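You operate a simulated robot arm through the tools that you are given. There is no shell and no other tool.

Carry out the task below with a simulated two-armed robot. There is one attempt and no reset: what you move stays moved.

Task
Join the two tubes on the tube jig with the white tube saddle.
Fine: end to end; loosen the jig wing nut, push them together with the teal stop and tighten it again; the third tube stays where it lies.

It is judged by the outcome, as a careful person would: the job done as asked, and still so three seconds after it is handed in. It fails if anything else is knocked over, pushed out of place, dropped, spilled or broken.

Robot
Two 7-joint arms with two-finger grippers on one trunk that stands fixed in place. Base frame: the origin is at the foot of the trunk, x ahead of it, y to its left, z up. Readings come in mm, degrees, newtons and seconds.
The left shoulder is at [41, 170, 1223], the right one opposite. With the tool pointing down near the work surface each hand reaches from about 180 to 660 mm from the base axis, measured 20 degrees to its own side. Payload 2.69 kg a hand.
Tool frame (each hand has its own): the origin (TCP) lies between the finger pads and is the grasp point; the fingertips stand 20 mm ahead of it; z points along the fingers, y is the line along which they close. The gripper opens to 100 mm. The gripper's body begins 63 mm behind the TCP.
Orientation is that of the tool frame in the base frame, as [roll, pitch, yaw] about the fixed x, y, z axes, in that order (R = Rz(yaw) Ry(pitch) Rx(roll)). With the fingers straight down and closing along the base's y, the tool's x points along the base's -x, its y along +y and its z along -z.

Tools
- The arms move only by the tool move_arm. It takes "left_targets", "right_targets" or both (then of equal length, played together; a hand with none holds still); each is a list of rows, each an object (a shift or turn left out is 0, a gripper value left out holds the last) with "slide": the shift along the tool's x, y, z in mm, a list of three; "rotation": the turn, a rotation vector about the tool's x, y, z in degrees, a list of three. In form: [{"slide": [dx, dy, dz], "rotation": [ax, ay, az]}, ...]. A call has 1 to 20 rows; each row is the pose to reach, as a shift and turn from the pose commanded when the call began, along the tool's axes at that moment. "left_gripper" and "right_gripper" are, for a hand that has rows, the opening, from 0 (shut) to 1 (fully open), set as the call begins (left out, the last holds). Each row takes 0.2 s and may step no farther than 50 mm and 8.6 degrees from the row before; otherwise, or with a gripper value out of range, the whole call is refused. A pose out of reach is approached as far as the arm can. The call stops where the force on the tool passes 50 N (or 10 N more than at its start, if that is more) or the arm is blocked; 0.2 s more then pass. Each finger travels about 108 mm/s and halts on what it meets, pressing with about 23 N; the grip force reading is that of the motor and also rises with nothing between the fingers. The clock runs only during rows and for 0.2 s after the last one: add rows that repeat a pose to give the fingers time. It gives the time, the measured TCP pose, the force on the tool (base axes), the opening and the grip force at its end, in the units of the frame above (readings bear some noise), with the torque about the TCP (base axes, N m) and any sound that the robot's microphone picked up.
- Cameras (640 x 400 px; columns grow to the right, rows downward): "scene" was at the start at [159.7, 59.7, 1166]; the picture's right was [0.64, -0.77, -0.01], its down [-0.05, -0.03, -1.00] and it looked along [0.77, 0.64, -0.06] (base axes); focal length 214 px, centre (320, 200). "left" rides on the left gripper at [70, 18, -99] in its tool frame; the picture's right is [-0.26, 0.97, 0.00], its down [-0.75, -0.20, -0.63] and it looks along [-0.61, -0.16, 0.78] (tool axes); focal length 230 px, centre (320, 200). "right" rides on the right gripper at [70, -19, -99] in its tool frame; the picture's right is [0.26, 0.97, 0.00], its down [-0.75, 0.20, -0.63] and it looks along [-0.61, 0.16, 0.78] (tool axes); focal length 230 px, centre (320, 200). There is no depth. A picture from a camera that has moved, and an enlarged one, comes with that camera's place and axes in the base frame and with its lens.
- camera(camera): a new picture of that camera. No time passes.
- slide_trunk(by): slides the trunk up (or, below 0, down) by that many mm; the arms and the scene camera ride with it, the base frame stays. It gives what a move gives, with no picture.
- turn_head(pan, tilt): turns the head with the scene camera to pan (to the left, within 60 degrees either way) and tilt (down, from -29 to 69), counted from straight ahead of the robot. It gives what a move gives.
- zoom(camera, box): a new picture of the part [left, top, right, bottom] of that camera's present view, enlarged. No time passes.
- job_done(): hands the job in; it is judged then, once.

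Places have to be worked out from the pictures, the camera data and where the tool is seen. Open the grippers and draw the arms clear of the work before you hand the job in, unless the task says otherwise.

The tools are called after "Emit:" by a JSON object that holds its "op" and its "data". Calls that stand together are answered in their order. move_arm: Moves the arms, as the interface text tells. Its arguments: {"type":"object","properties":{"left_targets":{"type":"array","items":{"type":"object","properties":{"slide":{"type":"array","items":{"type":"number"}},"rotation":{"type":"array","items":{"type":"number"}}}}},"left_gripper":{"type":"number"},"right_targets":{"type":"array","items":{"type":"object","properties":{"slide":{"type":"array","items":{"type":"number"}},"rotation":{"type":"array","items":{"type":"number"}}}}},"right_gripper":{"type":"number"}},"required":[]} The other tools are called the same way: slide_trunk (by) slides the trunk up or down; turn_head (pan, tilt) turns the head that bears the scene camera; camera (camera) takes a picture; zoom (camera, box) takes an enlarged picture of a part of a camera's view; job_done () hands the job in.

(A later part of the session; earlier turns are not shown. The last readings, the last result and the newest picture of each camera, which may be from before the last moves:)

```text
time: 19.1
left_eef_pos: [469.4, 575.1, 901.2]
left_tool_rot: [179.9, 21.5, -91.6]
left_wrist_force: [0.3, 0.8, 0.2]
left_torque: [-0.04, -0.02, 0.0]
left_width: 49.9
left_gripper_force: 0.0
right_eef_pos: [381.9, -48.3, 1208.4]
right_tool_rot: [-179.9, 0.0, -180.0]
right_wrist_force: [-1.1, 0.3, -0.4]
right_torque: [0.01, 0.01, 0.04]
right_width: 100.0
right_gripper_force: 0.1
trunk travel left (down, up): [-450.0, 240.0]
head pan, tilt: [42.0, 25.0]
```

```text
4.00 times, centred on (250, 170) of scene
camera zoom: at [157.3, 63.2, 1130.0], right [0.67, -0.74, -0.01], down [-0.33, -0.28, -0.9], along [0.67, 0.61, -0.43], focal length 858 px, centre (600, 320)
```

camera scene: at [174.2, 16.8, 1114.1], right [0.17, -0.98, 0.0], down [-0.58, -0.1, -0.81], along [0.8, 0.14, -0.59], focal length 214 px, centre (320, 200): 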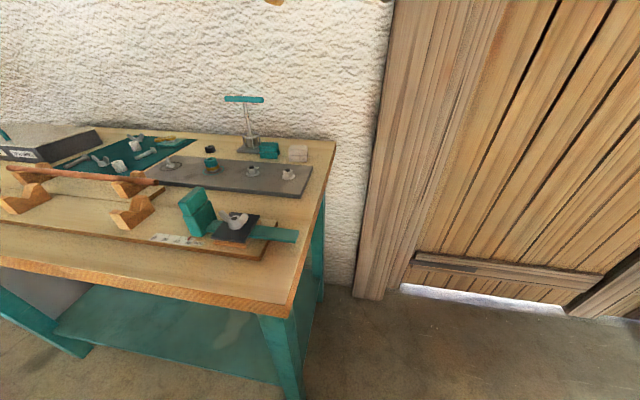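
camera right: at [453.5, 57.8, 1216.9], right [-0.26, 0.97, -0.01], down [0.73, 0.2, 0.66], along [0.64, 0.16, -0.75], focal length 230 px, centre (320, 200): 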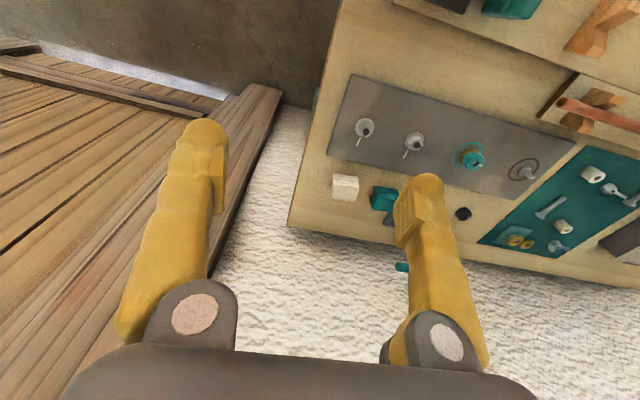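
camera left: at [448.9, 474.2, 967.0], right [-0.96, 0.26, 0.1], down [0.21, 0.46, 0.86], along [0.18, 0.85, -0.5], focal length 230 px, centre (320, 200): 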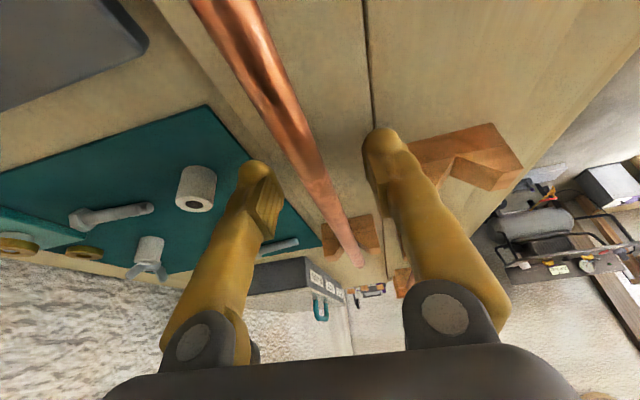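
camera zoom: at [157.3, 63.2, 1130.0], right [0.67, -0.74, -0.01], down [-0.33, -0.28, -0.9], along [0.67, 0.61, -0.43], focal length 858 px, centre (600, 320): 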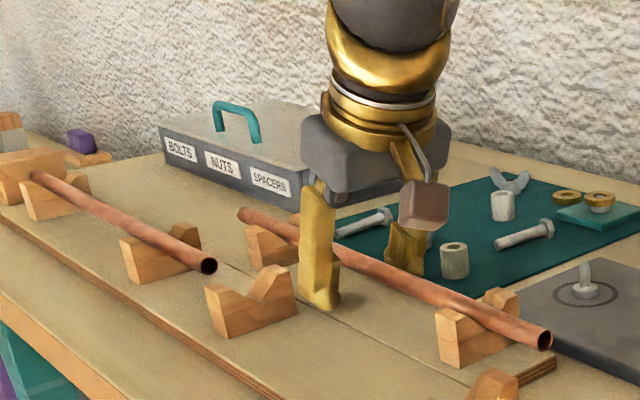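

The tube lies between the fingers near the tips. I close the gripper.

Emit:
{"op": "move_arm", "data": {"left_targets": [{"slide": [0, 0, 0]}, {"slide": [0, 0, 0]}, {"slide": [0, 0, 0]}], "left_gripper": 0}}

Emit:
{"op": "zoom", "data": {"camera": "scene", "box": [180, 120, 320, 220]}}

Emit:
{"op": "camera", "data": {"camera": "left"}}

```text
time: 19.9
left_eef_pos: [469.1, 573.9, 900.3]
left_tool_rot: [179.9, 21.5, -91.5]
left_wrist_force: [-1.3, 0.0, -1.4]
left_torque: [0.01, -0.01, -0.02]
left_width: 6.0
left_gripper_force: 23.4
right_eef_pos: [382.5, -48.1, 1209.6]
right_tool_rot: [-179.8, 0.0, 179.9]
right_wrist_force: [0.1, 0.0, 1.2]
right_torque: [0.0, -0.03, 0.0]
right_width: 100.0
right_gripper_force: 0.1
trunk travel left (down, up): [-450.0, 240.0]
head pan, tilt: [42.0, 25.0]
```

```text
4.00 times, centred on (250, 170) of scene
camera zoom: at [157.5, 63.4, 1129.9], right [0.67, -0.74, -0.01], down [-0.33, -0.28, -0.9], along [0.67, 0.61, -0.43], focal length 858 px, centre (600, 320)
```

zoom: 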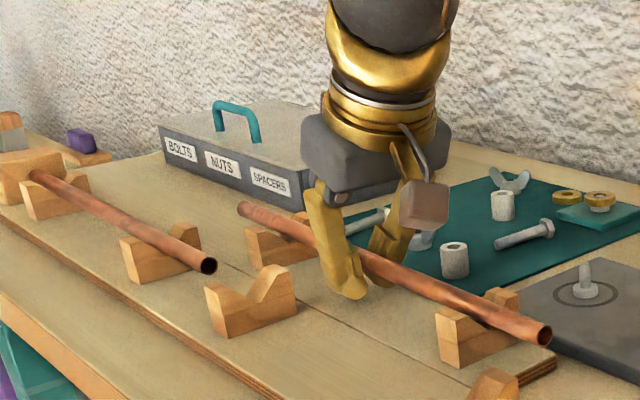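

```text
taken
camera left: at [448.8, 474.4, 966.9], right [-0.96, 0.26, 0.1], down [0.21, 0.46, 0.86], along [0.18, 0.85, -0.5], focal length 230 px, centre (320, 200)
```

left: 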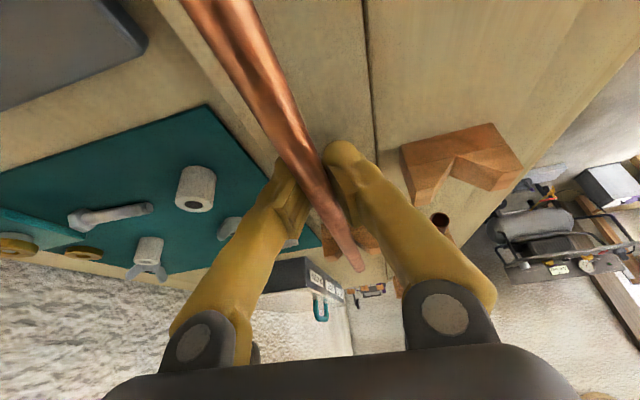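

The reported width is only 6 mm, less than I estimated for the tube; I enlarge to see how the tube is held.

Emit:
{"op": "zoom", "data": {"camera": "left", "box": [240, 120, 400, 240]}}

Emit:
{"op": "zoom", "data": {"camera": "scene", "box": [235, 155, 305, 205]}}

```text
3.33 times, centred on (320, 180) of left
camera zoom: at [448.8, 474.4, 966.9], right [-0.96, 0.26, 0.1], down [0.21, 0.46, 0.86], along [0.18, 0.85, -0.5], focal length 767 px, centre (320, 267)
```

zoom: 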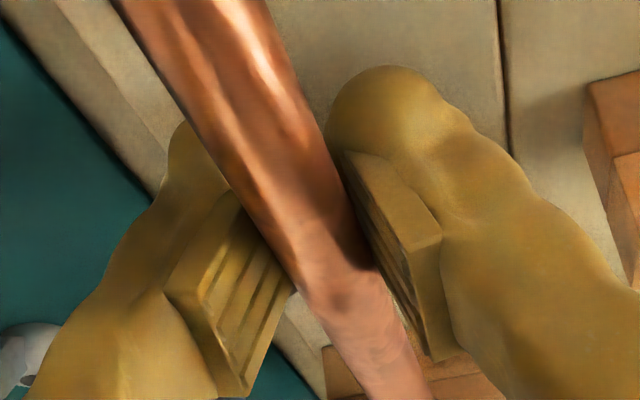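

```text
8.00 times, centred on (270, 180) of scene
camera zoom: at [157.5, 63.4, 1129.9], right [0.67, -0.74, -0.01], down [-0.33, -0.28, -0.9], along [0.67, 0.61, -0.43], focal length 1716 px, centre (720, 360)
```

zoom: 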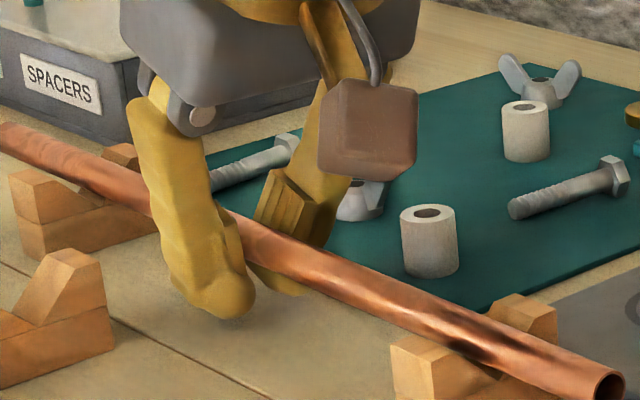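

The tube is clamped between the angled pads. I lift it 15 mm straight up and check it stays level and held.

Emit:
{"op": "move_arm", "data": {"left_targets": [{"slide": [-1.8, 0, -4.7]}, {"slide": [-3.7, 0, -9.3]}, {"slide": [-5.5, 0, -14]}, {"slide": [-5.5, 0, -14]}]}}

Emit:
{"op": "zoom", "data": {"camera": "scene", "box": [180, 120, 320, 220]}}

Emit:
{"op": "camera", "data": {"camera": "left"}}

```text
time: 20.9
left_eef_pos: [468.6, 576.0, 915.4]
left_tool_rot: [179.8, 21.5, -91.5]
left_wrist_force: [-0.1, -0.2, -2.0]
left_torque: [-0.03, -0.01, 0.02]
left_width: 5.9
left_gripper_force: 23.4
right_eef_pos: [382.7, -48.3, 1209.2]
right_tool_rot: [-180.0, 0.0, 179.9]
right_wrist_force: [-0.2, 0.2, -0.3]
right_torque: [0.0, -0.02, -0.03]
right_width: 100.1
right_gripper_force: 0.1
trunk travel left (down, up): [-450.0, 240.0]
head pan, tilt: [42.0, 25.0]
```

```text
4.00 times, centred on (250, 170) of scene
camera zoom: at [157.5, 63.5, 1129.9], right [0.67, -0.74, -0.01], down [-0.33, -0.28, -0.9], along [0.67, 0.61, -0.43], focal length 858 px, centre (600, 320)
```

zoom: 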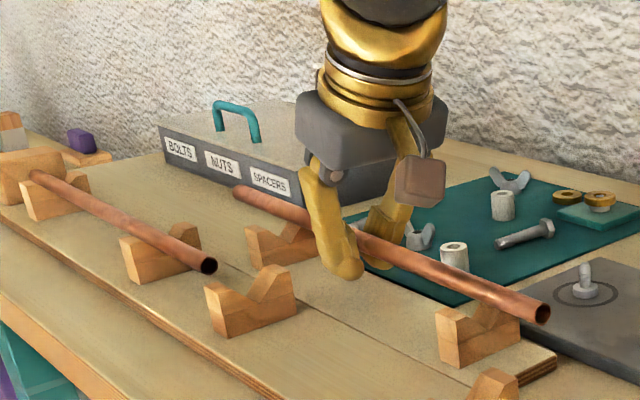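

```text
taken
camera left: at [448.1, 474.6, 981.3], right [-0.96, 0.26, 0.1], down [0.21, 0.46, 0.86], along [0.18, 0.85, -0.5], focal length 230 px, centre (320, 200)
```

left: 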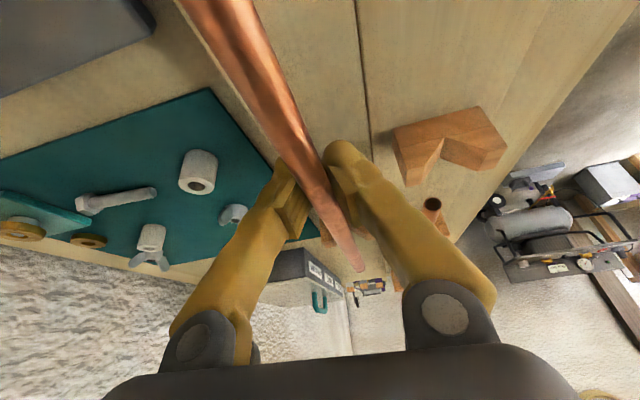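

The tube lifts level and clear (≈2 N). I raise it to z≈960 and carry it over the jig's empty V-blocks (TCP ≈ (394, 457)).

Emit:
{"op": "move_arm", "data": {"left_targets": [{"slide": [-8, 0, -21]}, {"slide": [-16.5, 0, -41.9]}, {"slide": [2.2, 11.9, -49.3]}, {"slide": [21, 23.8, -56.6]}, {"slide": [39.7, 35.8, -64]}, {"slide": [58.4, 47.7, -71.4]}, {"slide": [77.2, 59.6, -78.7]}, {"slide": [95.9, 71.5, -86.1]}, {"slide": [95.9, 71.5, -86.1]}]}}

Emit:
{"op": "camera", "data": {"camera": "scene"}}

Emit:
{"op": "camera", "data": {"camera": "left"}}

Emit:
{"op": "camera", "data": {"camera": "right"}}

```text
time: 22.9
left_eef_pos: [394.1, 455.6, 960.3]
left_tool_rot: [179.8, 21.5, -91.5]
left_wrist_force: [-0.7, 0.3, -2.0]
left_torque: [0.01, -0.06, 0.01]
left_width: 6.0
left_gripper_force: 23.0
right_eef_pos: [383.2, -48.8, 1209.4]
right_tool_rot: [-179.8, 0.0, -180.0]
right_wrist_force: [-0.6, -0.3, 0.4]
right_torque: [0.0, 0.0, 0.01]
right_width: 100.2
right_gripper_force: 0.0
trunk travel left (down, up): [-450.0, 240.0]
head pan, tilt: [42.0, 25.0]
```

```text
taken
camera scene: at [157.7, 63.7, 1129.8], right [0.67, -0.74, -0.01], down [-0.33, -0.28, -0.9], along [0.67, 0.61, -0.43], focal length 214 px, centre (320, 200)
```

scene: 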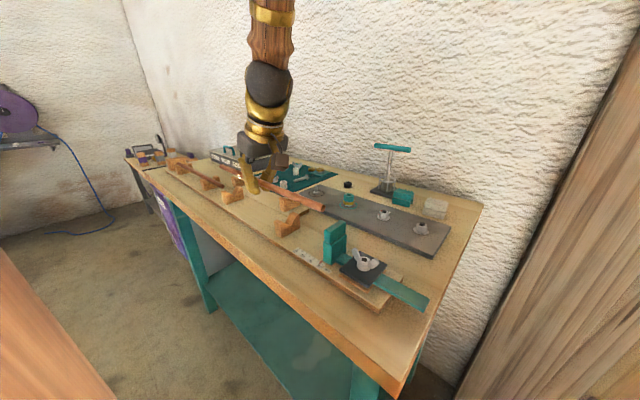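

```text
taken
camera left: at [372.9, 355.0, 1027.0], right [-0.96, 0.26, 0.1], down [0.21, 0.46, 0.86], along [0.18, 0.85, -0.5], focal length 230 px, centre (320, 200)
```

left: 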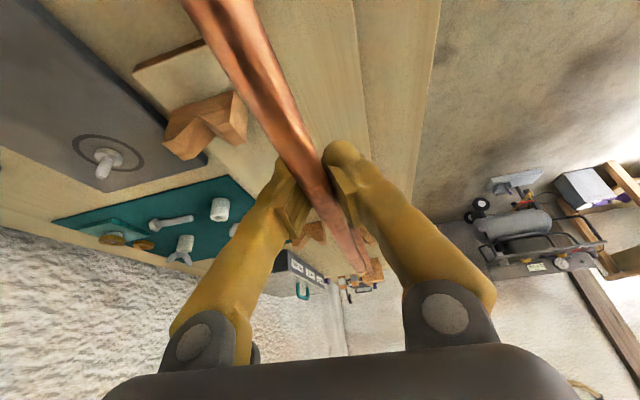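

```text
taken
camera right: at [313.6, -66.6, 1308.3], right [-0.26, 0.97, 0.0], down [0.75, 0.2, 0.63], along [0.61, 0.16, -0.78], focal length 230 px, centre (320, 200)
```

right: 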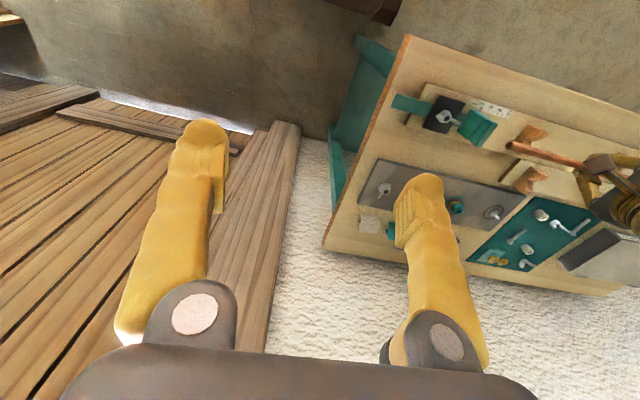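

Emit:
{"op": "zoom", "data": {"camera": "scene", "box": [160, 140, 360, 280]}}

Emit:
{"op": "zoom", "data": {"camera": "right", "box": [390, 70, 640, 230]}}

```text
2.86 times, centred on (260, 210) of scene
camera zoom: at [157.7, 63.7, 1129.8], right [0.67, -0.74, -0.01], down [-0.33, -0.28, -0.9], along [0.67, 0.61, -0.43], focal length 613 px, centre (491, 171)
```

zoom: 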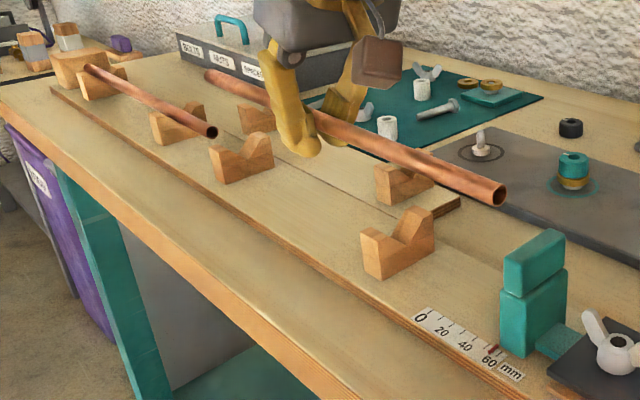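

```text
2.50 times, centred on (515, 150) of right
camera zoom: at [313.6, -66.6, 1308.3], right [-0.26, 0.97, 0.0], down [0.75, 0.2, 0.63], along [0.61, 0.16, -0.78], focal length 575 px, centre (-168, 325)
```

zoom: 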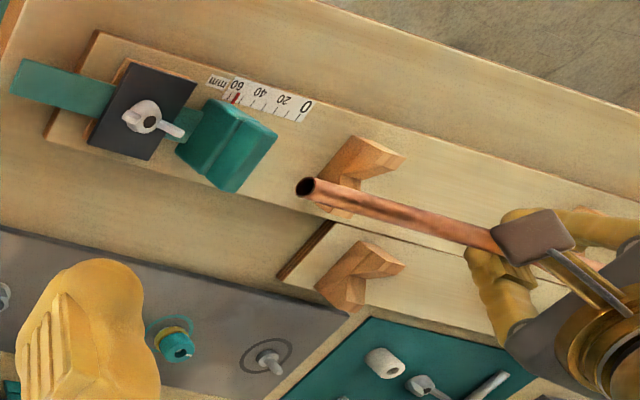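

Tube B's right end is ≈(397, 275), stop face y≈258, A's end ≈657, so there is ~16 mm clearance on both ends. I lower to 15 mm above the V seats and look.

Emit:
{"op": "move_arm", "data": {"left_targets": [{"slide": [4, -0.5, 10.5]}, {"slide": [8.2, -1, 21]}, {"slide": [12.4, -1.5, 31.5]}, {"slide": [16.5, -2, 41.9]}, {"slide": [16.5, -2, 41.9]}]}}

Emit:
{"op": "zoom", "data": {"camera": "scene", "box": [200, 160, 360, 270]}}

Emit:
{"op": "zoom", "data": {"camera": "right", "box": [430, 90, 640, 220]}}

Emit:
{"op": "camera", "data": {"camera": "left"}}

```text
time: 24.1
left_eef_pos: [395.5, 455.5, 915.1]
left_tool_rot: [179.7, 21.5, -91.5]
left_wrist_force: [0.6, -0.5, -1.0]
left_torque: [0.02, 0.02, -0.02]
left_width: 5.9
left_gripper_force: 22.8
right_eef_pos: [381.0, -47.0, 1209.4]
right_tool_rot: [-180.0, -0.1, -180.0]
right_wrist_force: [-0.5, 0.1, 0.1]
right_torque: [0.03, 0.0, -0.01]
right_width: 99.8
right_gripper_force: 0.1
trunk travel left (down, up): [-450.0, 240.0]
head pan, tilt: [42.0, 25.0]
```

```text
3.64 times, centred on (280, 215) of scene
camera zoom: at [157.3, 63.4, 1129.9], right [0.67, -0.74, -0.01], down [-0.33, -0.28, -0.9], along [0.67, 0.61, -0.43], focal length 780 px, centre (466, 146)
```

zoom: 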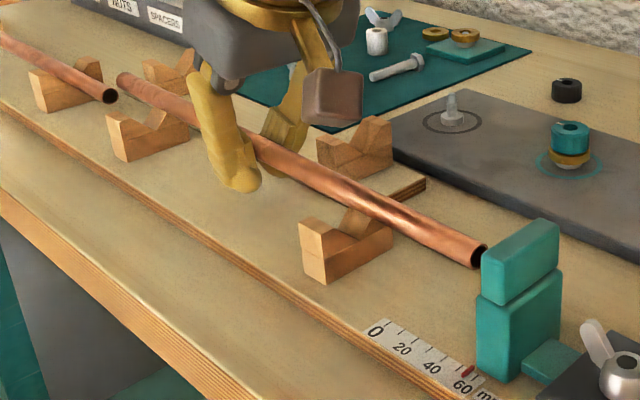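

```text
3.05 times, centred on (535, 155) of right
camera zoom: at [313.2, -67.0, 1308.4], right [-0.26, 0.97, 0.0], down [0.75, 0.2, 0.63], along [0.61, 0.16, -0.78], focal length 701 px, centre (-335, 337)
```

zoom: 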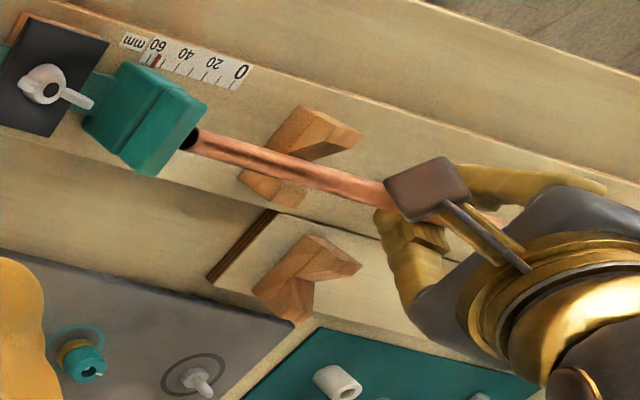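

```text
taken
camera left: at [375.3, 355.1, 981.9], right [-0.96, 0.26, 0.1], down [0.21, 0.46, 0.86], along [0.18, 0.85, -0.5], focal length 230 px, centre (320, 200)
```

left: 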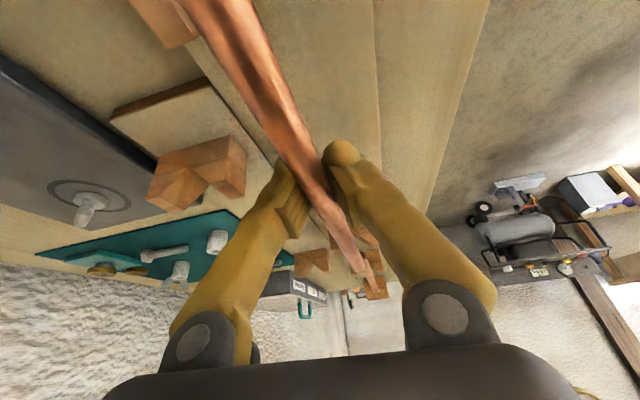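

Both ends have gaps and the tube is over both V-blocks. I lower the last 13–15 mm onto the seats watching the force.

Emit:
{"op": "move_arm", "data": {"left_targets": [{"slide": [1.8, 1, 4.6]}, {"slide": [3.3, 2, 8.4]}, {"slide": [4.8, 2, 12.1]}, {"slide": [5.3, 2, 13.5]}, {"slide": [5.3, 2, 13.5]}]}}

Emit:
{"op": "zoom", "data": {"camera": "scene", "box": [200, 160, 360, 270]}}

Emit:
{"op": "zoom", "data": {"camera": "left", "box": [120, 0, 440, 200]}}

```text
time: 25.2
left_eef_pos: [394.6, 456.0, 900.3]
left_tool_rot: [179.9, 21.5, -91.6]
left_wrist_force: [-0.1, 0.6, -1.8]
left_torque: [0.0, 0.0, 0.03]
left_width: 6.0
left_gripper_force: 22.9
right_eef_pos: [382.1, -48.7, 1210.1]
right_tool_rot: [-179.9, 0.1, 180.0]
right_wrist_force: [0.4, -0.1, -0.3]
right_torque: [-0.01, -0.02, 0.01]
right_width: 100.3
right_gripper_force: 0.1
trunk travel left (down, up): [-450.0, 240.0]
head pan, tilt: [42.0, 25.0]
```

```text
3.64 times, centred on (280, 215) of scene
camera zoom: at [157.4, 63.4, 1129.9], right [0.67, -0.74, -0.01], down [-0.33, -0.28, -0.9], along [0.67, 0.61, -0.43], focal length 780 px, centre (466, 146)
```

zoom: 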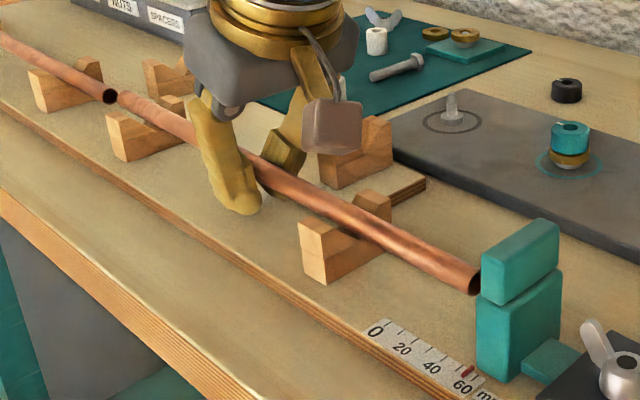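

```text
2.00 times, centred on (280, 100) of left
camera zoom: at [373.2, 355.0, 967.3], right [-0.96, 0.26, 0.1], down [0.21, 0.46, 0.86], along [0.18, 0.85, -0.5], focal length 460 px, centre (400, 400)
```

zoom: 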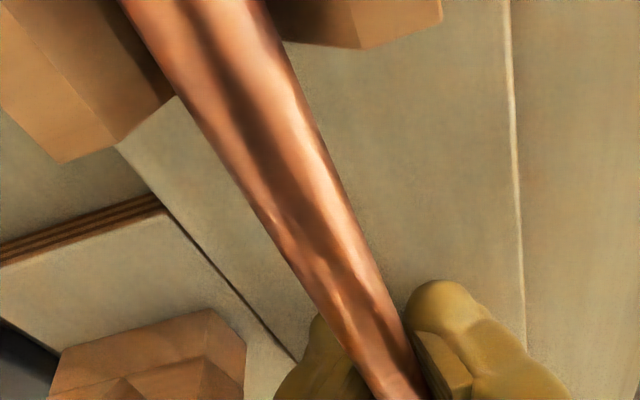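

The weight is still on the gripper, so the tube is just above its seat. I go down slowly a few more mm.

Emit:
{"op": "move_arm", "data": {"left_targets": [{"slide": [0.4, 0, 0.9]}, {"slide": [0.7, 0, 1.9]}, {"slide": [0.7, 0, 1.9]}]}}

Emit:
{"op": "move_arm", "data": {"left_targets": [{"slide": [0.4, 0, 0.9]}, {"slide": [0.7, 0, 1.9]}, {"slide": [0.7, 0, 1.9]}]}}

```text
time: 26.1
left_eef_pos: [395.5, 455.5, 898.1]
left_tool_rot: [179.7, 21.5, -91.6]
left_wrist_force: [-0.1, -0.4, -0.8]
left_torque: [-0.01, -0.01, -0.02]
left_width: 6.0
left_gripper_force: 23.0
right_eef_pos: [381.9, -49.5, 1209.2]
right_tool_rot: [-179.9, 0.0, -179.9]
right_wrist_force: [0.4, -1.2, -0.5]
right_torque: [-0.01, -0.02, 0.03]
right_width: 100.2
right_gripper_force: 0.1
trunk travel left (down, up): [-450.0, 240.0]
head pan, tilt: [42.0, 25.0]
```

```text
time: 26.9
left_eef_pos: [395.9, 454.0, 896.4]
left_tool_rot: [179.8, 21.5, -91.5]
left_wrist_force: [-0.7, 0.0, 0.6]
left_torque: [-0.02, -0.01, -0.03]
left_width: 6.0
left_gripper_force: 22.8
right_eef_pos: [381.7, -48.9, 1210.4]
right_tool_rot: [-179.9, 0.0, -179.9]
right_wrist_force: [-0.3, 0.9, -0.3]
right_torque: [0.03, 0.01, 0.0]
right_width: 100.0
right_gripper_force: 0.1
trunk travel left (down, up): [-450.0, 240.0]
head pan, tilt: [42.0, 25.0]
```

The force has gone from −1.8 to +0.6 N, so the tube is seated. I release to half open and check.

Emit:
{"op": "move_arm", "data": {"left_targets": [{"slide": [0, 0, 0]}, {"slide": [0, 0, 0]}, {"slide": [0, 0, 0]}], "left_gripper": 0.5}}

Emit:
{"op": "zoom", "data": {"camera": "scene", "box": [200, 160, 360, 270]}}

Emit:
{"op": "camera", "data": {"camera": "left"}}

```text
time: 27.6
left_eef_pos: [395.2, 455.9, 894.7]
left_tool_rot: [179.9, 21.5, -91.6]
left_wrist_force: [0.9, 0.5, -0.4]
left_torque: [-0.01, 0.02, -0.01]
left_width: 50.0
left_gripper_force: 0.1
right_eef_pos: [381.7, -48.2, 1209.8]
right_tool_rot: [-179.9, 0.1, 180.0]
right_wrist_force: [-0.3, 0.1, -0.2]
right_torque: [0.02, -0.02, -0.01]
right_width: 100.2
right_gripper_force: 0.0
trunk travel left (down, up): [-450.0, 240.0]
head pan, tilt: [42.0, 25.0]
```

```text
3.64 times, centred on (280, 215) of scene
camera zoom: at [157.4, 63.3, 1129.9], right [0.67, -0.74, -0.01], down [-0.33, -0.28, -0.9], along [0.67, 0.61, -0.43], focal length 780 px, centre (466, 146)
```

zoom: 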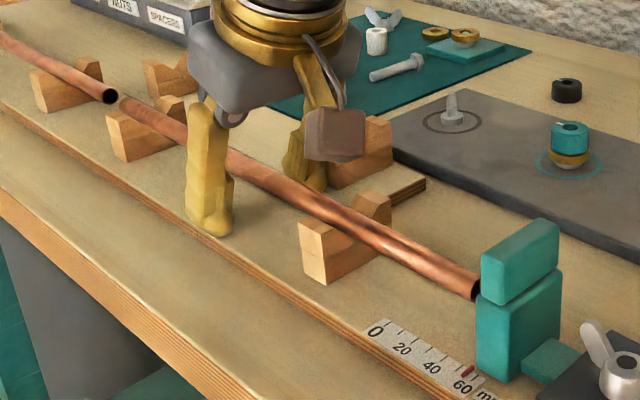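

```text
taken
camera left: at [374.2, 354.2, 963.1], right [-0.96, 0.26, 0.1], down [0.21, 0.46, 0.86], along [0.18, 0.85, -0.5], focal length 230 px, centre (320, 200)
```

left: 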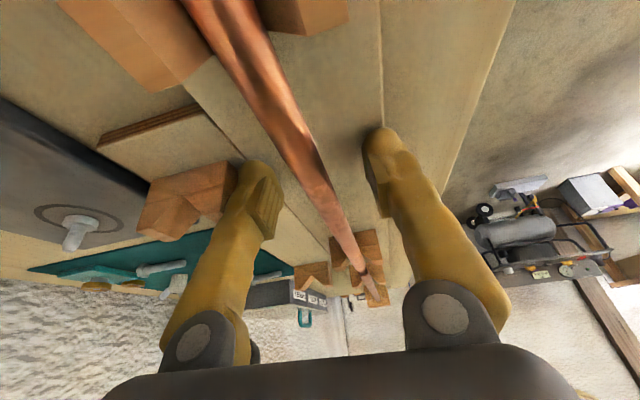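

Tube B rests on both V-blocks in line with A. I lift the left hand clear straight along its axis and park it higher up, watching the joint.

Emit:
{"op": "move_arm", "data": {"left_targets": [{"slide": [0, 0, -15]}, {"slide": [0, 0, -40]}, {"slide": [0, 0, -70]}, {"slide": [-20, 0, -105]}, {"slide": [-50, 0, -135]}, {"slide": [-75, 0, -150]}, {"slide": [-75, 0, -150]}]}}

Emit:
{"op": "camera", "data": {"camera": "left"}}

Emit:
{"op": "zoom", "data": {"camera": "scene", "box": [200, 140, 400, 280]}}

Emit:
{"op": "zoom", "data": {"camera": "right", "box": [380, 80, 500, 160]}}

```text
time: 29.2
left_eef_pos: [395.5, 471.1, 1061.9]
left_tool_rot: [179.7, 21.6, -91.5]
left_wrist_force: [0.6, 0.3, -0.1]
left_torque: [0.0, 0.04, 0.02]
left_width: 50.3
left_gripper_force: 0.2
right_eef_pos: [382.3, -48.2, 1208.5]
right_tool_rot: [179.9, 0.0, -180.0]
right_wrist_force: [0.2, -0.5, -0.8]
right_torque: [0.0, 0.02, -0.01]
right_width: 100.1
right_gripper_force: 0.0
trunk travel left (down, up): [-450.0, 240.0]
head pan, tilt: [42.0, 25.0]
```

```text
taken
camera left: at [373.7, 370.2, 1129.5], right [-0.96, 0.26, 0.1], down [0.21, 0.46, 0.86], along [0.18, 0.85, -0.5], focal length 230 px, centre (320, 200)
```

left: 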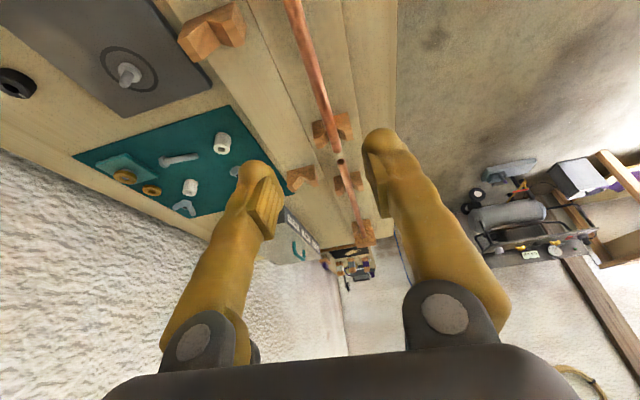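

```text
2.86 times, centred on (300, 210) of scene
camera zoom: at [157.5, 63.1, 1129.9], right [0.67, -0.74, -0.01], down [-0.33, -0.28, -0.9], along [0.67, 0.61, -0.43], focal length 613 px, centre (377, 171)
```

zoom: 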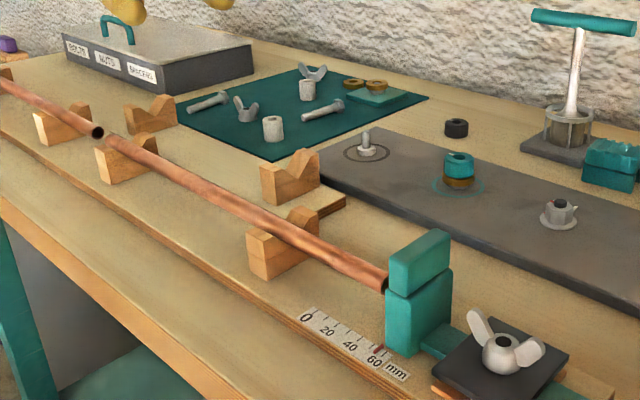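

```text
5.00 times, centred on (440, 120) of right
camera zoom: at [313.5, -67.3, 1308.3], right [-0.26, 0.97, 0.0], down [0.75, 0.2, 0.63], along [0.61, 0.16, -0.78], focal length 1150 px, centre (-280, 600)
```

zoom: 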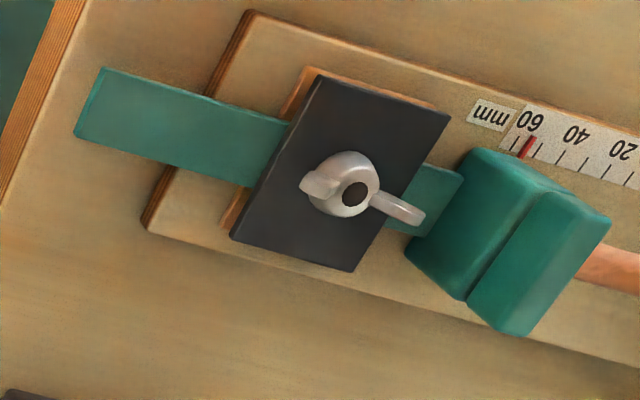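

The nut axis is near (395, 188.5), wings along y with tips at z≈910, plate top ≈882. I'll bring the right hand over it with yaw 90 so the fingers can straddle the hub on the x sides, hovering first.

Emit:
{"op": "move_arm", "data": {"right_targets": [{"slide": [-1, 20, 5], "rotation": [0, 0, 8]}, {"slide": [-2, 40, 15], "rotation": [0, 0, 16]}, {"slide": [-3, 60, 25], "rotation": [0, 0, 24]}, {"slide": [-4, 80, 40], "rotation": [0, 0, 32]}, {"slide": [-5, 100, 55], "rotation": [0, 0, 40]}, {"slide": [-6, 120, 75], "rotation": [0, 0, 48]}, {"slide": [-8, 145, 95], "rotation": [0, 0, 56]}, {"slide": [-9, 170, 120], "rotation": [0, 0, 64]}, {"slide": [-10, 195, 145], "rotation": [0, 0, 72]}, {"slide": [-12, 220, 170], "rotation": [0, 0, 80]}, {"slide": [-13, 236.5, 195], "rotation": [0, 0, 88]}, {"slide": [-13, 236.5, 205], "rotation": [0, 0, 90]}, {"slide": [-13, 236.5, 205], "rotation": [0, 0, 90]}], "right_gripper": 0.5}}

Emit:
{"op": "camera", "data": {"camera": "right"}}

Emit:
{"op": "camera", "data": {"camera": "scene"}}

Emit:
{"op": "camera", "data": {"camera": "left"}}

```text
time: 32.0
left_eef_pos: [394.2, 471.7, 1062.4]
left_tool_rot: [179.9, 21.5, -91.5]
left_wrist_force: [-0.1, 0.1, -0.4]
left_torque: [0.01, -0.01, 0.04]
left_width: 50.0
left_gripper_force: 0.1
right_eef_pos: [397.4, 189.1, 1002.6]
right_tool_rot: [179.9, 0.1, 89.9]
right_wrist_force: [-0.7, -0.2, 0.0]
right_torque: [0.01, -0.02, -0.03]
right_width: 50.5
right_gripper_force: 0.1
trunk travel left (down, up): [-450.0, 240.0]
head pan, tilt: [42.0, 25.0]
```

```text
taken
camera right: at [379.3, 259.0, 1103.3], right [0.97, 0.26, 0.0], down [0.2, -0.75, 0.63], along [0.16, -0.61, -0.78], focal length 230 px, centre (320, 200)
```

right: 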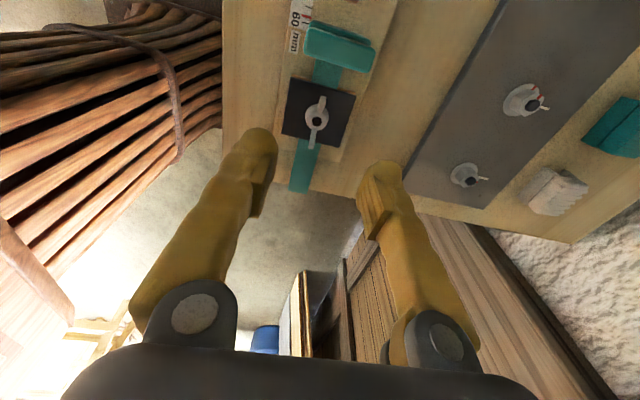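

```text
taken
camera scene: at [157.3, 63.5, 1129.9], right [0.67, -0.74, -0.01], down [-0.33, -0.28, -0.9], along [0.67, 0.61, -0.43], focal length 214 px, centre (320, 200)
```

scene: 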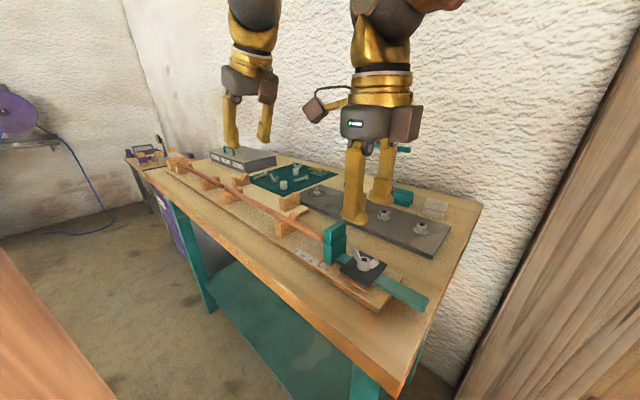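

```text
taken
camera left: at [373.5, 370.5, 1128.9], right [-0.96, 0.26, 0.1], down [0.21, 0.46, 0.86], along [0.18, 0.85, -0.5], focal length 230 px, centre (320, 200)
```

left: 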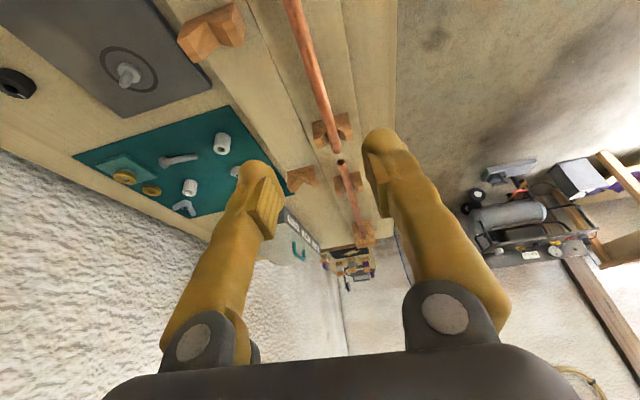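

The nut axis resolves to (394.5, 189) and the hand is nearly centred. I descend so the fingertips sit just above the plate, still open 50 mm.

Emit:
{"op": "move_arm", "data": {"right_targets": [{"slide": [0, -1.5, 20]}, {"slide": [0, -2.5, 40]}, {"slide": [0, -2.5, 60]}, {"slide": [0, -2.5, 80]}, {"slide": [0, -2.5, 92]}, {"slide": [0, -2.5, 92]}]}}

Emit:
{"op": "camera", "data": {"camera": "right"}}

Emit:
{"op": "zoom", "data": {"camera": "scene", "box": [310, 180, 450, 300]}}

```text
time: 33.5
left_eef_pos: [395.3, 470.1, 1063.2]
left_tool_rot: [179.8, 21.6, -91.5]
left_wrist_force: [0.0, 1.0, -0.4]
left_torque: [-0.02, 0.02, 0.01]
left_width: 50.0
left_gripper_force: 0.1
right_eef_pos: [400.6, 185.9, 912.1]
right_tool_rot: [-180.0, 0.2, 89.4]
right_wrist_force: [0.3, -0.6, 0.2]
right_torque: [0.02, -0.01, 0.02]
right_width: 49.9
right_gripper_force: 0.0
trunk travel left (down, up): [-450.0, 240.0]
head pan, tilt: [42.0, 25.0]
```

```text
taken
camera right: at [381.6, 256.1, 1010.3], right [0.97, 0.25, 0.0], down [0.19, -0.75, 0.63], along [0.16, -0.61, -0.78], focal length 230 px, centre (320, 200)
```

right: 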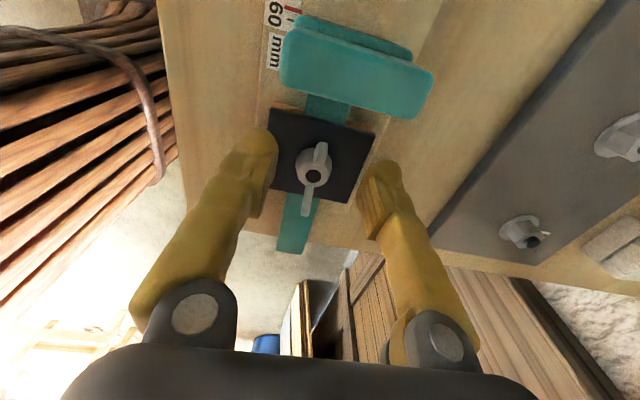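

```text
3.33 times, centred on (380, 240) of scene
camera zoom: at [157.3, 63.4, 1129.9], right [0.67, -0.74, -0.01], down [-0.33, -0.28, -0.9], along [0.67, 0.61, -0.43], focal length 715 px, centre (120, 67)
```

zoom: 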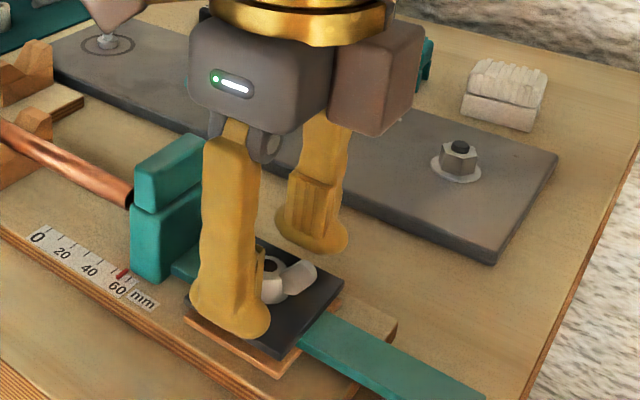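

Pose reads a few mm off the command; I hold a moment to get a settled reading.

Emit:
{"op": "move_arm", "data": {"right_targets": [{"slide": [0, 0, 0]}, {"slide": [0, 0, 0]}]}}

Emit:
{"op": "zoom", "data": {"camera": "right", "box": [240, 90, 400, 230]}}

```text
time: 34.0
left_eef_pos: [395.8, 471.9, 1062.3]
left_tool_rot: [179.8, 21.5, -91.5]
left_wrist_force: [0.7, -0.3, 0.6]
left_torque: [-0.01, -0.03, 0.02]
left_width: 50.0
left_gripper_force: 0.1
right_eef_pos: [397.9, 186.4, 909.8]
right_tool_rot: [-179.9, 0.1, 89.4]
right_wrist_force: [0.2, -0.1, 0.8]
right_torque: [0.01, 0.01, -0.02]
right_width: 50.0
right_gripper_force: 0.0
trunk travel left (down, up): [-450.0, 240.0]
head pan, tilt: [42.0, 25.0]
```

```text
2.86 times, centred on (320, 160) of right
camera zoom: at [381.3, 255.9, 1009.3], right [0.97, 0.25, 0.0], down [0.19, -0.75, 0.63], along [0.15, -0.61, -0.78], focal length 657 px, centre (320, 314)
```

zoom: 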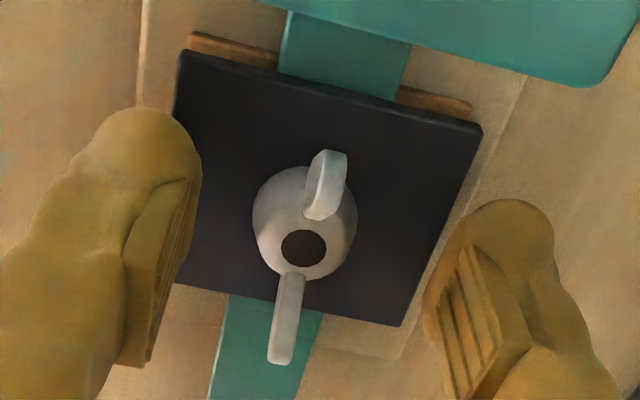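

The nut axis is (395, 185.5); I shift 2.5 mm and close to about 28 mm so the fingers flank the hub between the wings, then check.

Emit:
{"op": "move_arm", "data": {"right_targets": [{"slide": [0, -1.5, 0]}, {"slide": [-0.5, -2.5, 1]}, {"slide": [-0.5, -2.5, 1]}, {"slide": [-0.5, -2.5, 1]}], "right_gripper": 0.26}}

Emit:
{"op": "zoom", "data": {"camera": "right", "box": [240, 90, 400, 230]}}

```text
time: 35.0
left_eef_pos: [396.1, 469.6, 1061.3]
left_tool_rot: [179.8, 21.5, -91.5]
left_wrist_force: [0.0, -0.5, -0.6]
left_torque: [0.01, -0.03, 0.03]
left_width: 50.0
left_gripper_force: 0.1
right_eef_pos: [394.5, 188.2, 911.2]
right_tool_rot: [-180.0, 0.1, 89.7]
right_wrist_force: [0.2, -1.1, 0.5]
right_torque: [0.02, 0.01, 0.0]
right_width: 26.0
right_gripper_force: 0.1
trunk travel left (down, up): [-450.0, 240.0]
head pan, tilt: [42.0, 25.0]
```

```text
2.86 times, centred on (320, 160) of right
camera zoom: at [376.3, 257.2, 1010.3], right [0.97, 0.25, 0.0], down [0.2, -0.75, 0.63], along [0.16, -0.61, -0.78], focal length 657 px, centre (320, 314)
```

zoom: 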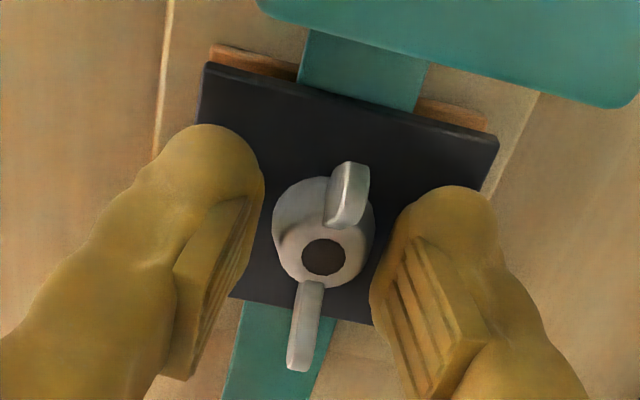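

The fingers flank the hub evenly. I rotate counterclockwise (loosen) 48° first to bring the fingers onto the wings, watching torque.

Emit:
{"op": "move_arm", "data": {"right_targets": [{"rotation": [0, 0, -8]}, {"rotation": [0, 0, -16]}, {"rotation": [0, 0, -24]}, {"rotation": [0, 0, -32]}, {"rotation": [0, 0, -40]}, {"rotation": [0, 0, -48]}, {"rotation": [0, 0, -48]}]}}

Emit:
{"op": "camera", "data": {"camera": "right"}}

Emit:
{"op": "zoom", "data": {"camera": "right", "box": [240, 90, 400, 230]}}

```text
time: 36.6
left_eef_pos: [395.5, 470.2, 1061.7]
left_tool_rot: [179.8, 21.5, -91.5]
left_wrist_force: [0.6, 1.0, -0.2]
left_torque: [0.04, -0.01, -0.03]
left_width: 50.1
left_gripper_force: 0.1
right_eef_pos: [391.0, 189.3, 910.5]
right_tool_rot: [-180.0, 0.0, 138.3]
right_wrist_force: [0.0, 1.1, -0.1]
right_torque: [-0.02, 0.0, 0.0]
right_width: 26.2
right_gripper_force: 0.6
trunk travel left (down, up): [-450.0, 240.0]
head pan, tilt: [42.0, 25.0]
```

```text
taken
camera right: at [327.8, 221.8, 1010.5], right [0.45, 0.89, 0.0], down [0.69, -0.35, 0.63], along [0.56, -0.29, -0.78], focal length 230 px, centre (320, 200)
```

right: 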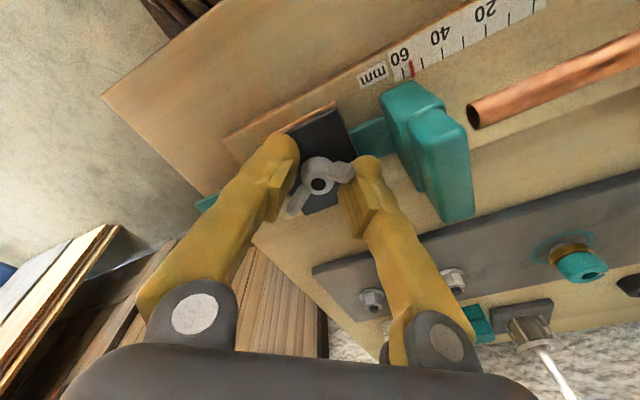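

```text
2.86 times, centred on (320, 160) of right
camera zoom: at [327.8, 221.8, 1010.5], right [0.45, 0.89, 0.0], down [0.69, -0.35, 0.63], along [0.56, -0.29, -0.78], focal length 657 px, centre (320, 314)
```

zoom: 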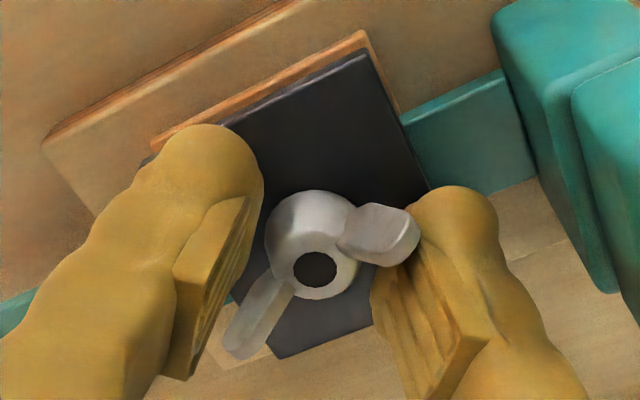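

The finger has reached the +y wing. I continue the loosening turn by 64° more with a small recentring.

Emit:
{"op": "move_arm", "data": {"right_targets": [{"slide": [-1, 0, 0], "rotation": [0, 0, -8]}, {"slide": [-2, 0.5, 0], "rotation": [0, 0, -16]}, {"slide": [-3, 1, 0], "rotation": [0, 0, -24]}, {"slide": [-3, 1, 0], "rotation": [0, 0, -32]}, {"slide": [-3, 1, 0], "rotation": [0, 0, -40]}, {"slide": [-3, 1, 0], "rotation": [0, 0, -48]}, {"slide": [-3, 1, 0], "rotation": [0, 0, -56]}, {"slide": [-3, 1, 0], "rotation": [0, 0, -64]}]}}

Emit:
{"op": "camera", "data": {"camera": "right"}}

Emit:
{"op": "zoom", "data": {"camera": "right", "box": [240, 90, 400, 230]}}

```text
time: 38.5
left_eef_pos: [394.2, 470.8, 1062.7]
left_tool_rot: [179.8, 21.5, -91.5]
left_wrist_force: [0.2, 0.8, 0.4]
left_torque: [-0.04, 0.0, -0.01]
left_width: 50.1
left_gripper_force: 0.0
right_eef_pos: [394.7, 187.9, 910.6]
right_tool_rot: [180.0, 0.1, -157.9]
right_wrist_force: [-0.1, 0.5, -0.1]
right_torque: [0.04, 0.01, -0.03]
right_width: 25.9
right_gripper_force: 0.0
trunk travel left (down, up): [-450.0, 240.0]
head pan, tilt: [42.0, 25.0]
```

```text
taken
camera right: at [338.1, 144.5, 1010.8], right [-0.6, 0.8, 0.0], down [0.62, 0.47, 0.63], along [0.5, 0.38, -0.78], focal length 230 px, centre (320, 200)
```

right: 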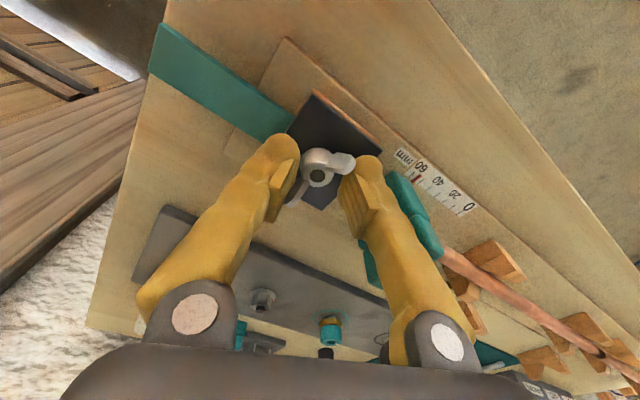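

```text
2.86 times, centred on (320, 160) of right
camera zoom: at [338.1, 144.5, 1010.8], right [-0.6, 0.8, 0.0], down [0.62, 0.47, 0.63], along [0.5, 0.38, -0.78], focal length 657 px, centre (320, 314)
```

zoom: 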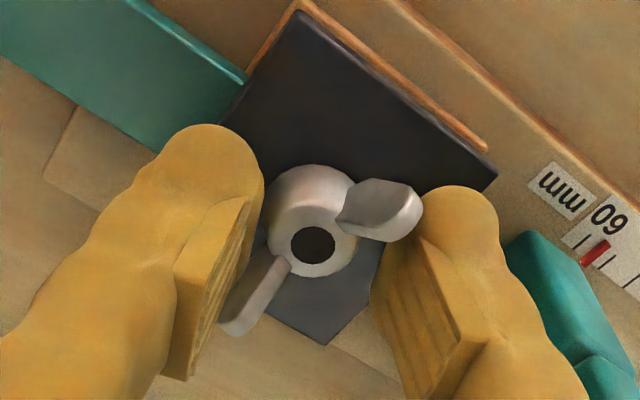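

The nut turns with the hand (≈64° so far) with little resistance. I turn another 64° to have it clearly loose.

Emit:
{"op": "move_arm", "data": {"right_targets": [{"rotation": [0, 0, -8]}, {"rotation": [0, 0, -16]}, {"rotation": [0, 0, -24]}, {"rotation": [0, 0, -32]}, {"rotation": [0, 0, -40]}, {"rotation": [0, 0, -48]}, {"rotation": [0, 0, -56]}, {"rotation": [0, 0, -64]}]}}

Emit:
{"op": "camera", "data": {"camera": "right"}}

Emit:
{"op": "zoom", "data": {"camera": "right", "box": [240, 90, 400, 230]}}

```text
time: 40.3
left_eef_pos: [374.5, 468.9, 1069.2]
left_tool_rot: [-179.1, 21.6, -91.0]
left_wrist_force: [0.0, 0.0, 0.7]
left_torque: [0.04, -0.06, 0.01]
left_width: 50.0
left_gripper_force: 0.1
right_eef_pos: [362.1, 154.3, 912.2]
right_tool_rot: [-178.3, 2.4, -101.1]
right_wrist_force: [-0.2, -0.2, -0.2]
right_torque: [0.04, -0.08, -0.03]
right_width: 26.4
right_gripper_force: 0.0
right hand out of reach, approached as far as the arm can: row 7, 8
trunk travel left (down, up): [-450.0, 240.0]
head pan, tilt: [42.0, 25.0]
stopped in row 8 (right hand): the force on the tool passed its limit at 73 N (the readings are from after the stop); the commanded pose is now the measured one
```

```text
taken
camera right: at [365.0, 78.3, 1009.2], right [-1.0, -0.07, -0.04], down [-0.08, 0.75, 0.65], along [-0.01, 0.66, -0.76], focal length 230 px, centre (320, 200)
```

right: 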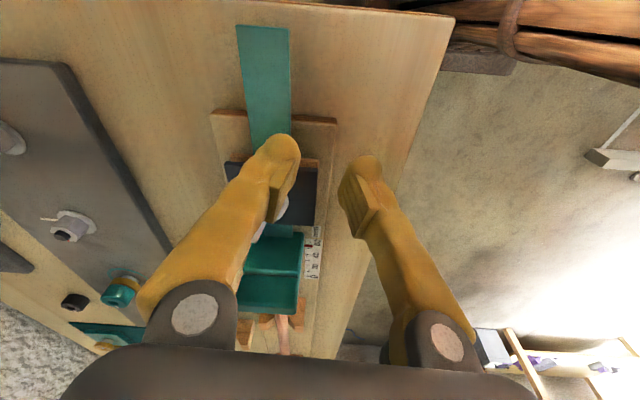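

```text
2.86 times, centred on (320, 160) of right
camera zoom: at [365.0, 78.3, 1009.2], right [-1.0, -0.07, -0.04], down [-0.08, 0.75, 0.65], along [-0.01, 0.66, -0.76], focal length 657 px, centre (320, 314)
```

zoom: 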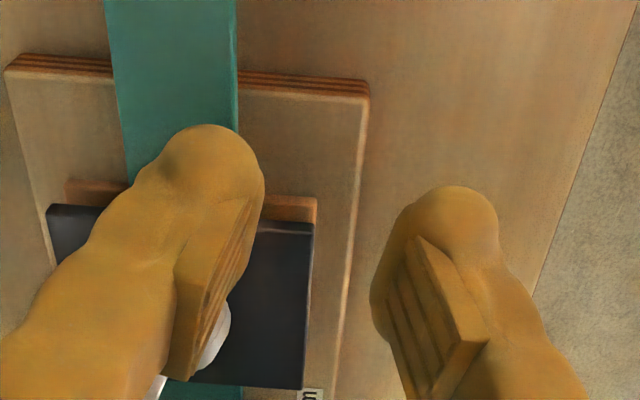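

The wrist ran out of range and the hand lurched to (362, 154), with a 73 N contact. I lift it straight up and check for any displacement.

Emit:
{"op": "move_arm", "data": {"right_targets": [{"slide": [0, 0, -15]}, {"slide": [0, 0, -35]}, {"slide": [0, 0, -60]}, {"slide": [0, 0, -90]}, {"slide": [0, 0, -90]}]}}

Emit:
{"op": "camera", "data": {"camera": "right"}}

Emit:
{"op": "zoom", "data": {"camera": "scene", "box": [200, 140, 440, 320]}}

Emit:
{"op": "camera", "data": {"camera": "left"}}

```text
time: 41.5
left_eef_pos: [379.2, 470.9, 1067.8]
left_tool_rot: [-179.3, 21.4, -91.1]
left_wrist_force: [0.2, -1.0, 0.0]
left_torque: [0.01, 0.0, -0.01]
left_width: 50.1
left_gripper_force: 0.1
right_eef_pos: [363.3, 152.6, 1002.8]
right_tool_rot: [-178.6, 2.2, -101.2]
right_wrist_force: [0.3, 0.2, 0.1]
right_torque: [-0.03, 0.0, -0.01]
right_width: 26.1
right_gripper_force: 0.2
trunk travel left (down, up): [-450.0, 240.0]
head pan, tilt: [42.0, 25.0]
```

```text
taken
camera right: at [365.3, 76.7, 1100.1], right [-1.0, -0.06, -0.04], down [-0.07, 0.75, 0.65], along [-0.02, 0.65, -0.76], focal length 230 px, centre (320, 200)
```

right: 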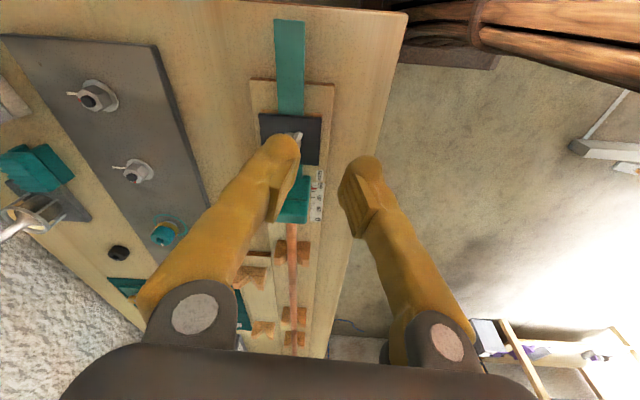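

```text
2.22 times, centred on (320, 230) of scene
camera zoom: at [157.5, 63.4, 1129.9], right [0.67, -0.74, -0.01], down [-0.33, -0.28, -0.9], along [0.67, 0.61, -0.43], focal length 477 px, centre (320, 133)
```

zoom: 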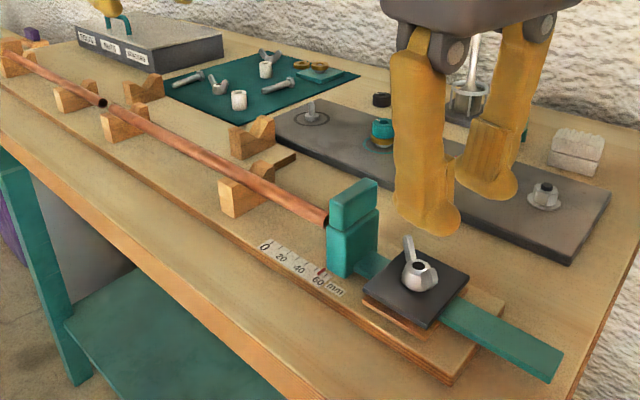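

```text
taken
camera left: at [356.2, 370.0, 1134.5], right [-0.96, 0.26, 0.08], down [0.2, 0.46, 0.86], along [0.19, 0.85, -0.5], focal length 230 px, centre (320, 200)
```

left: 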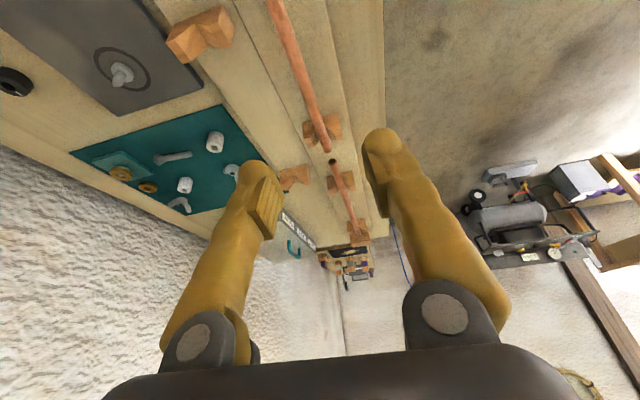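

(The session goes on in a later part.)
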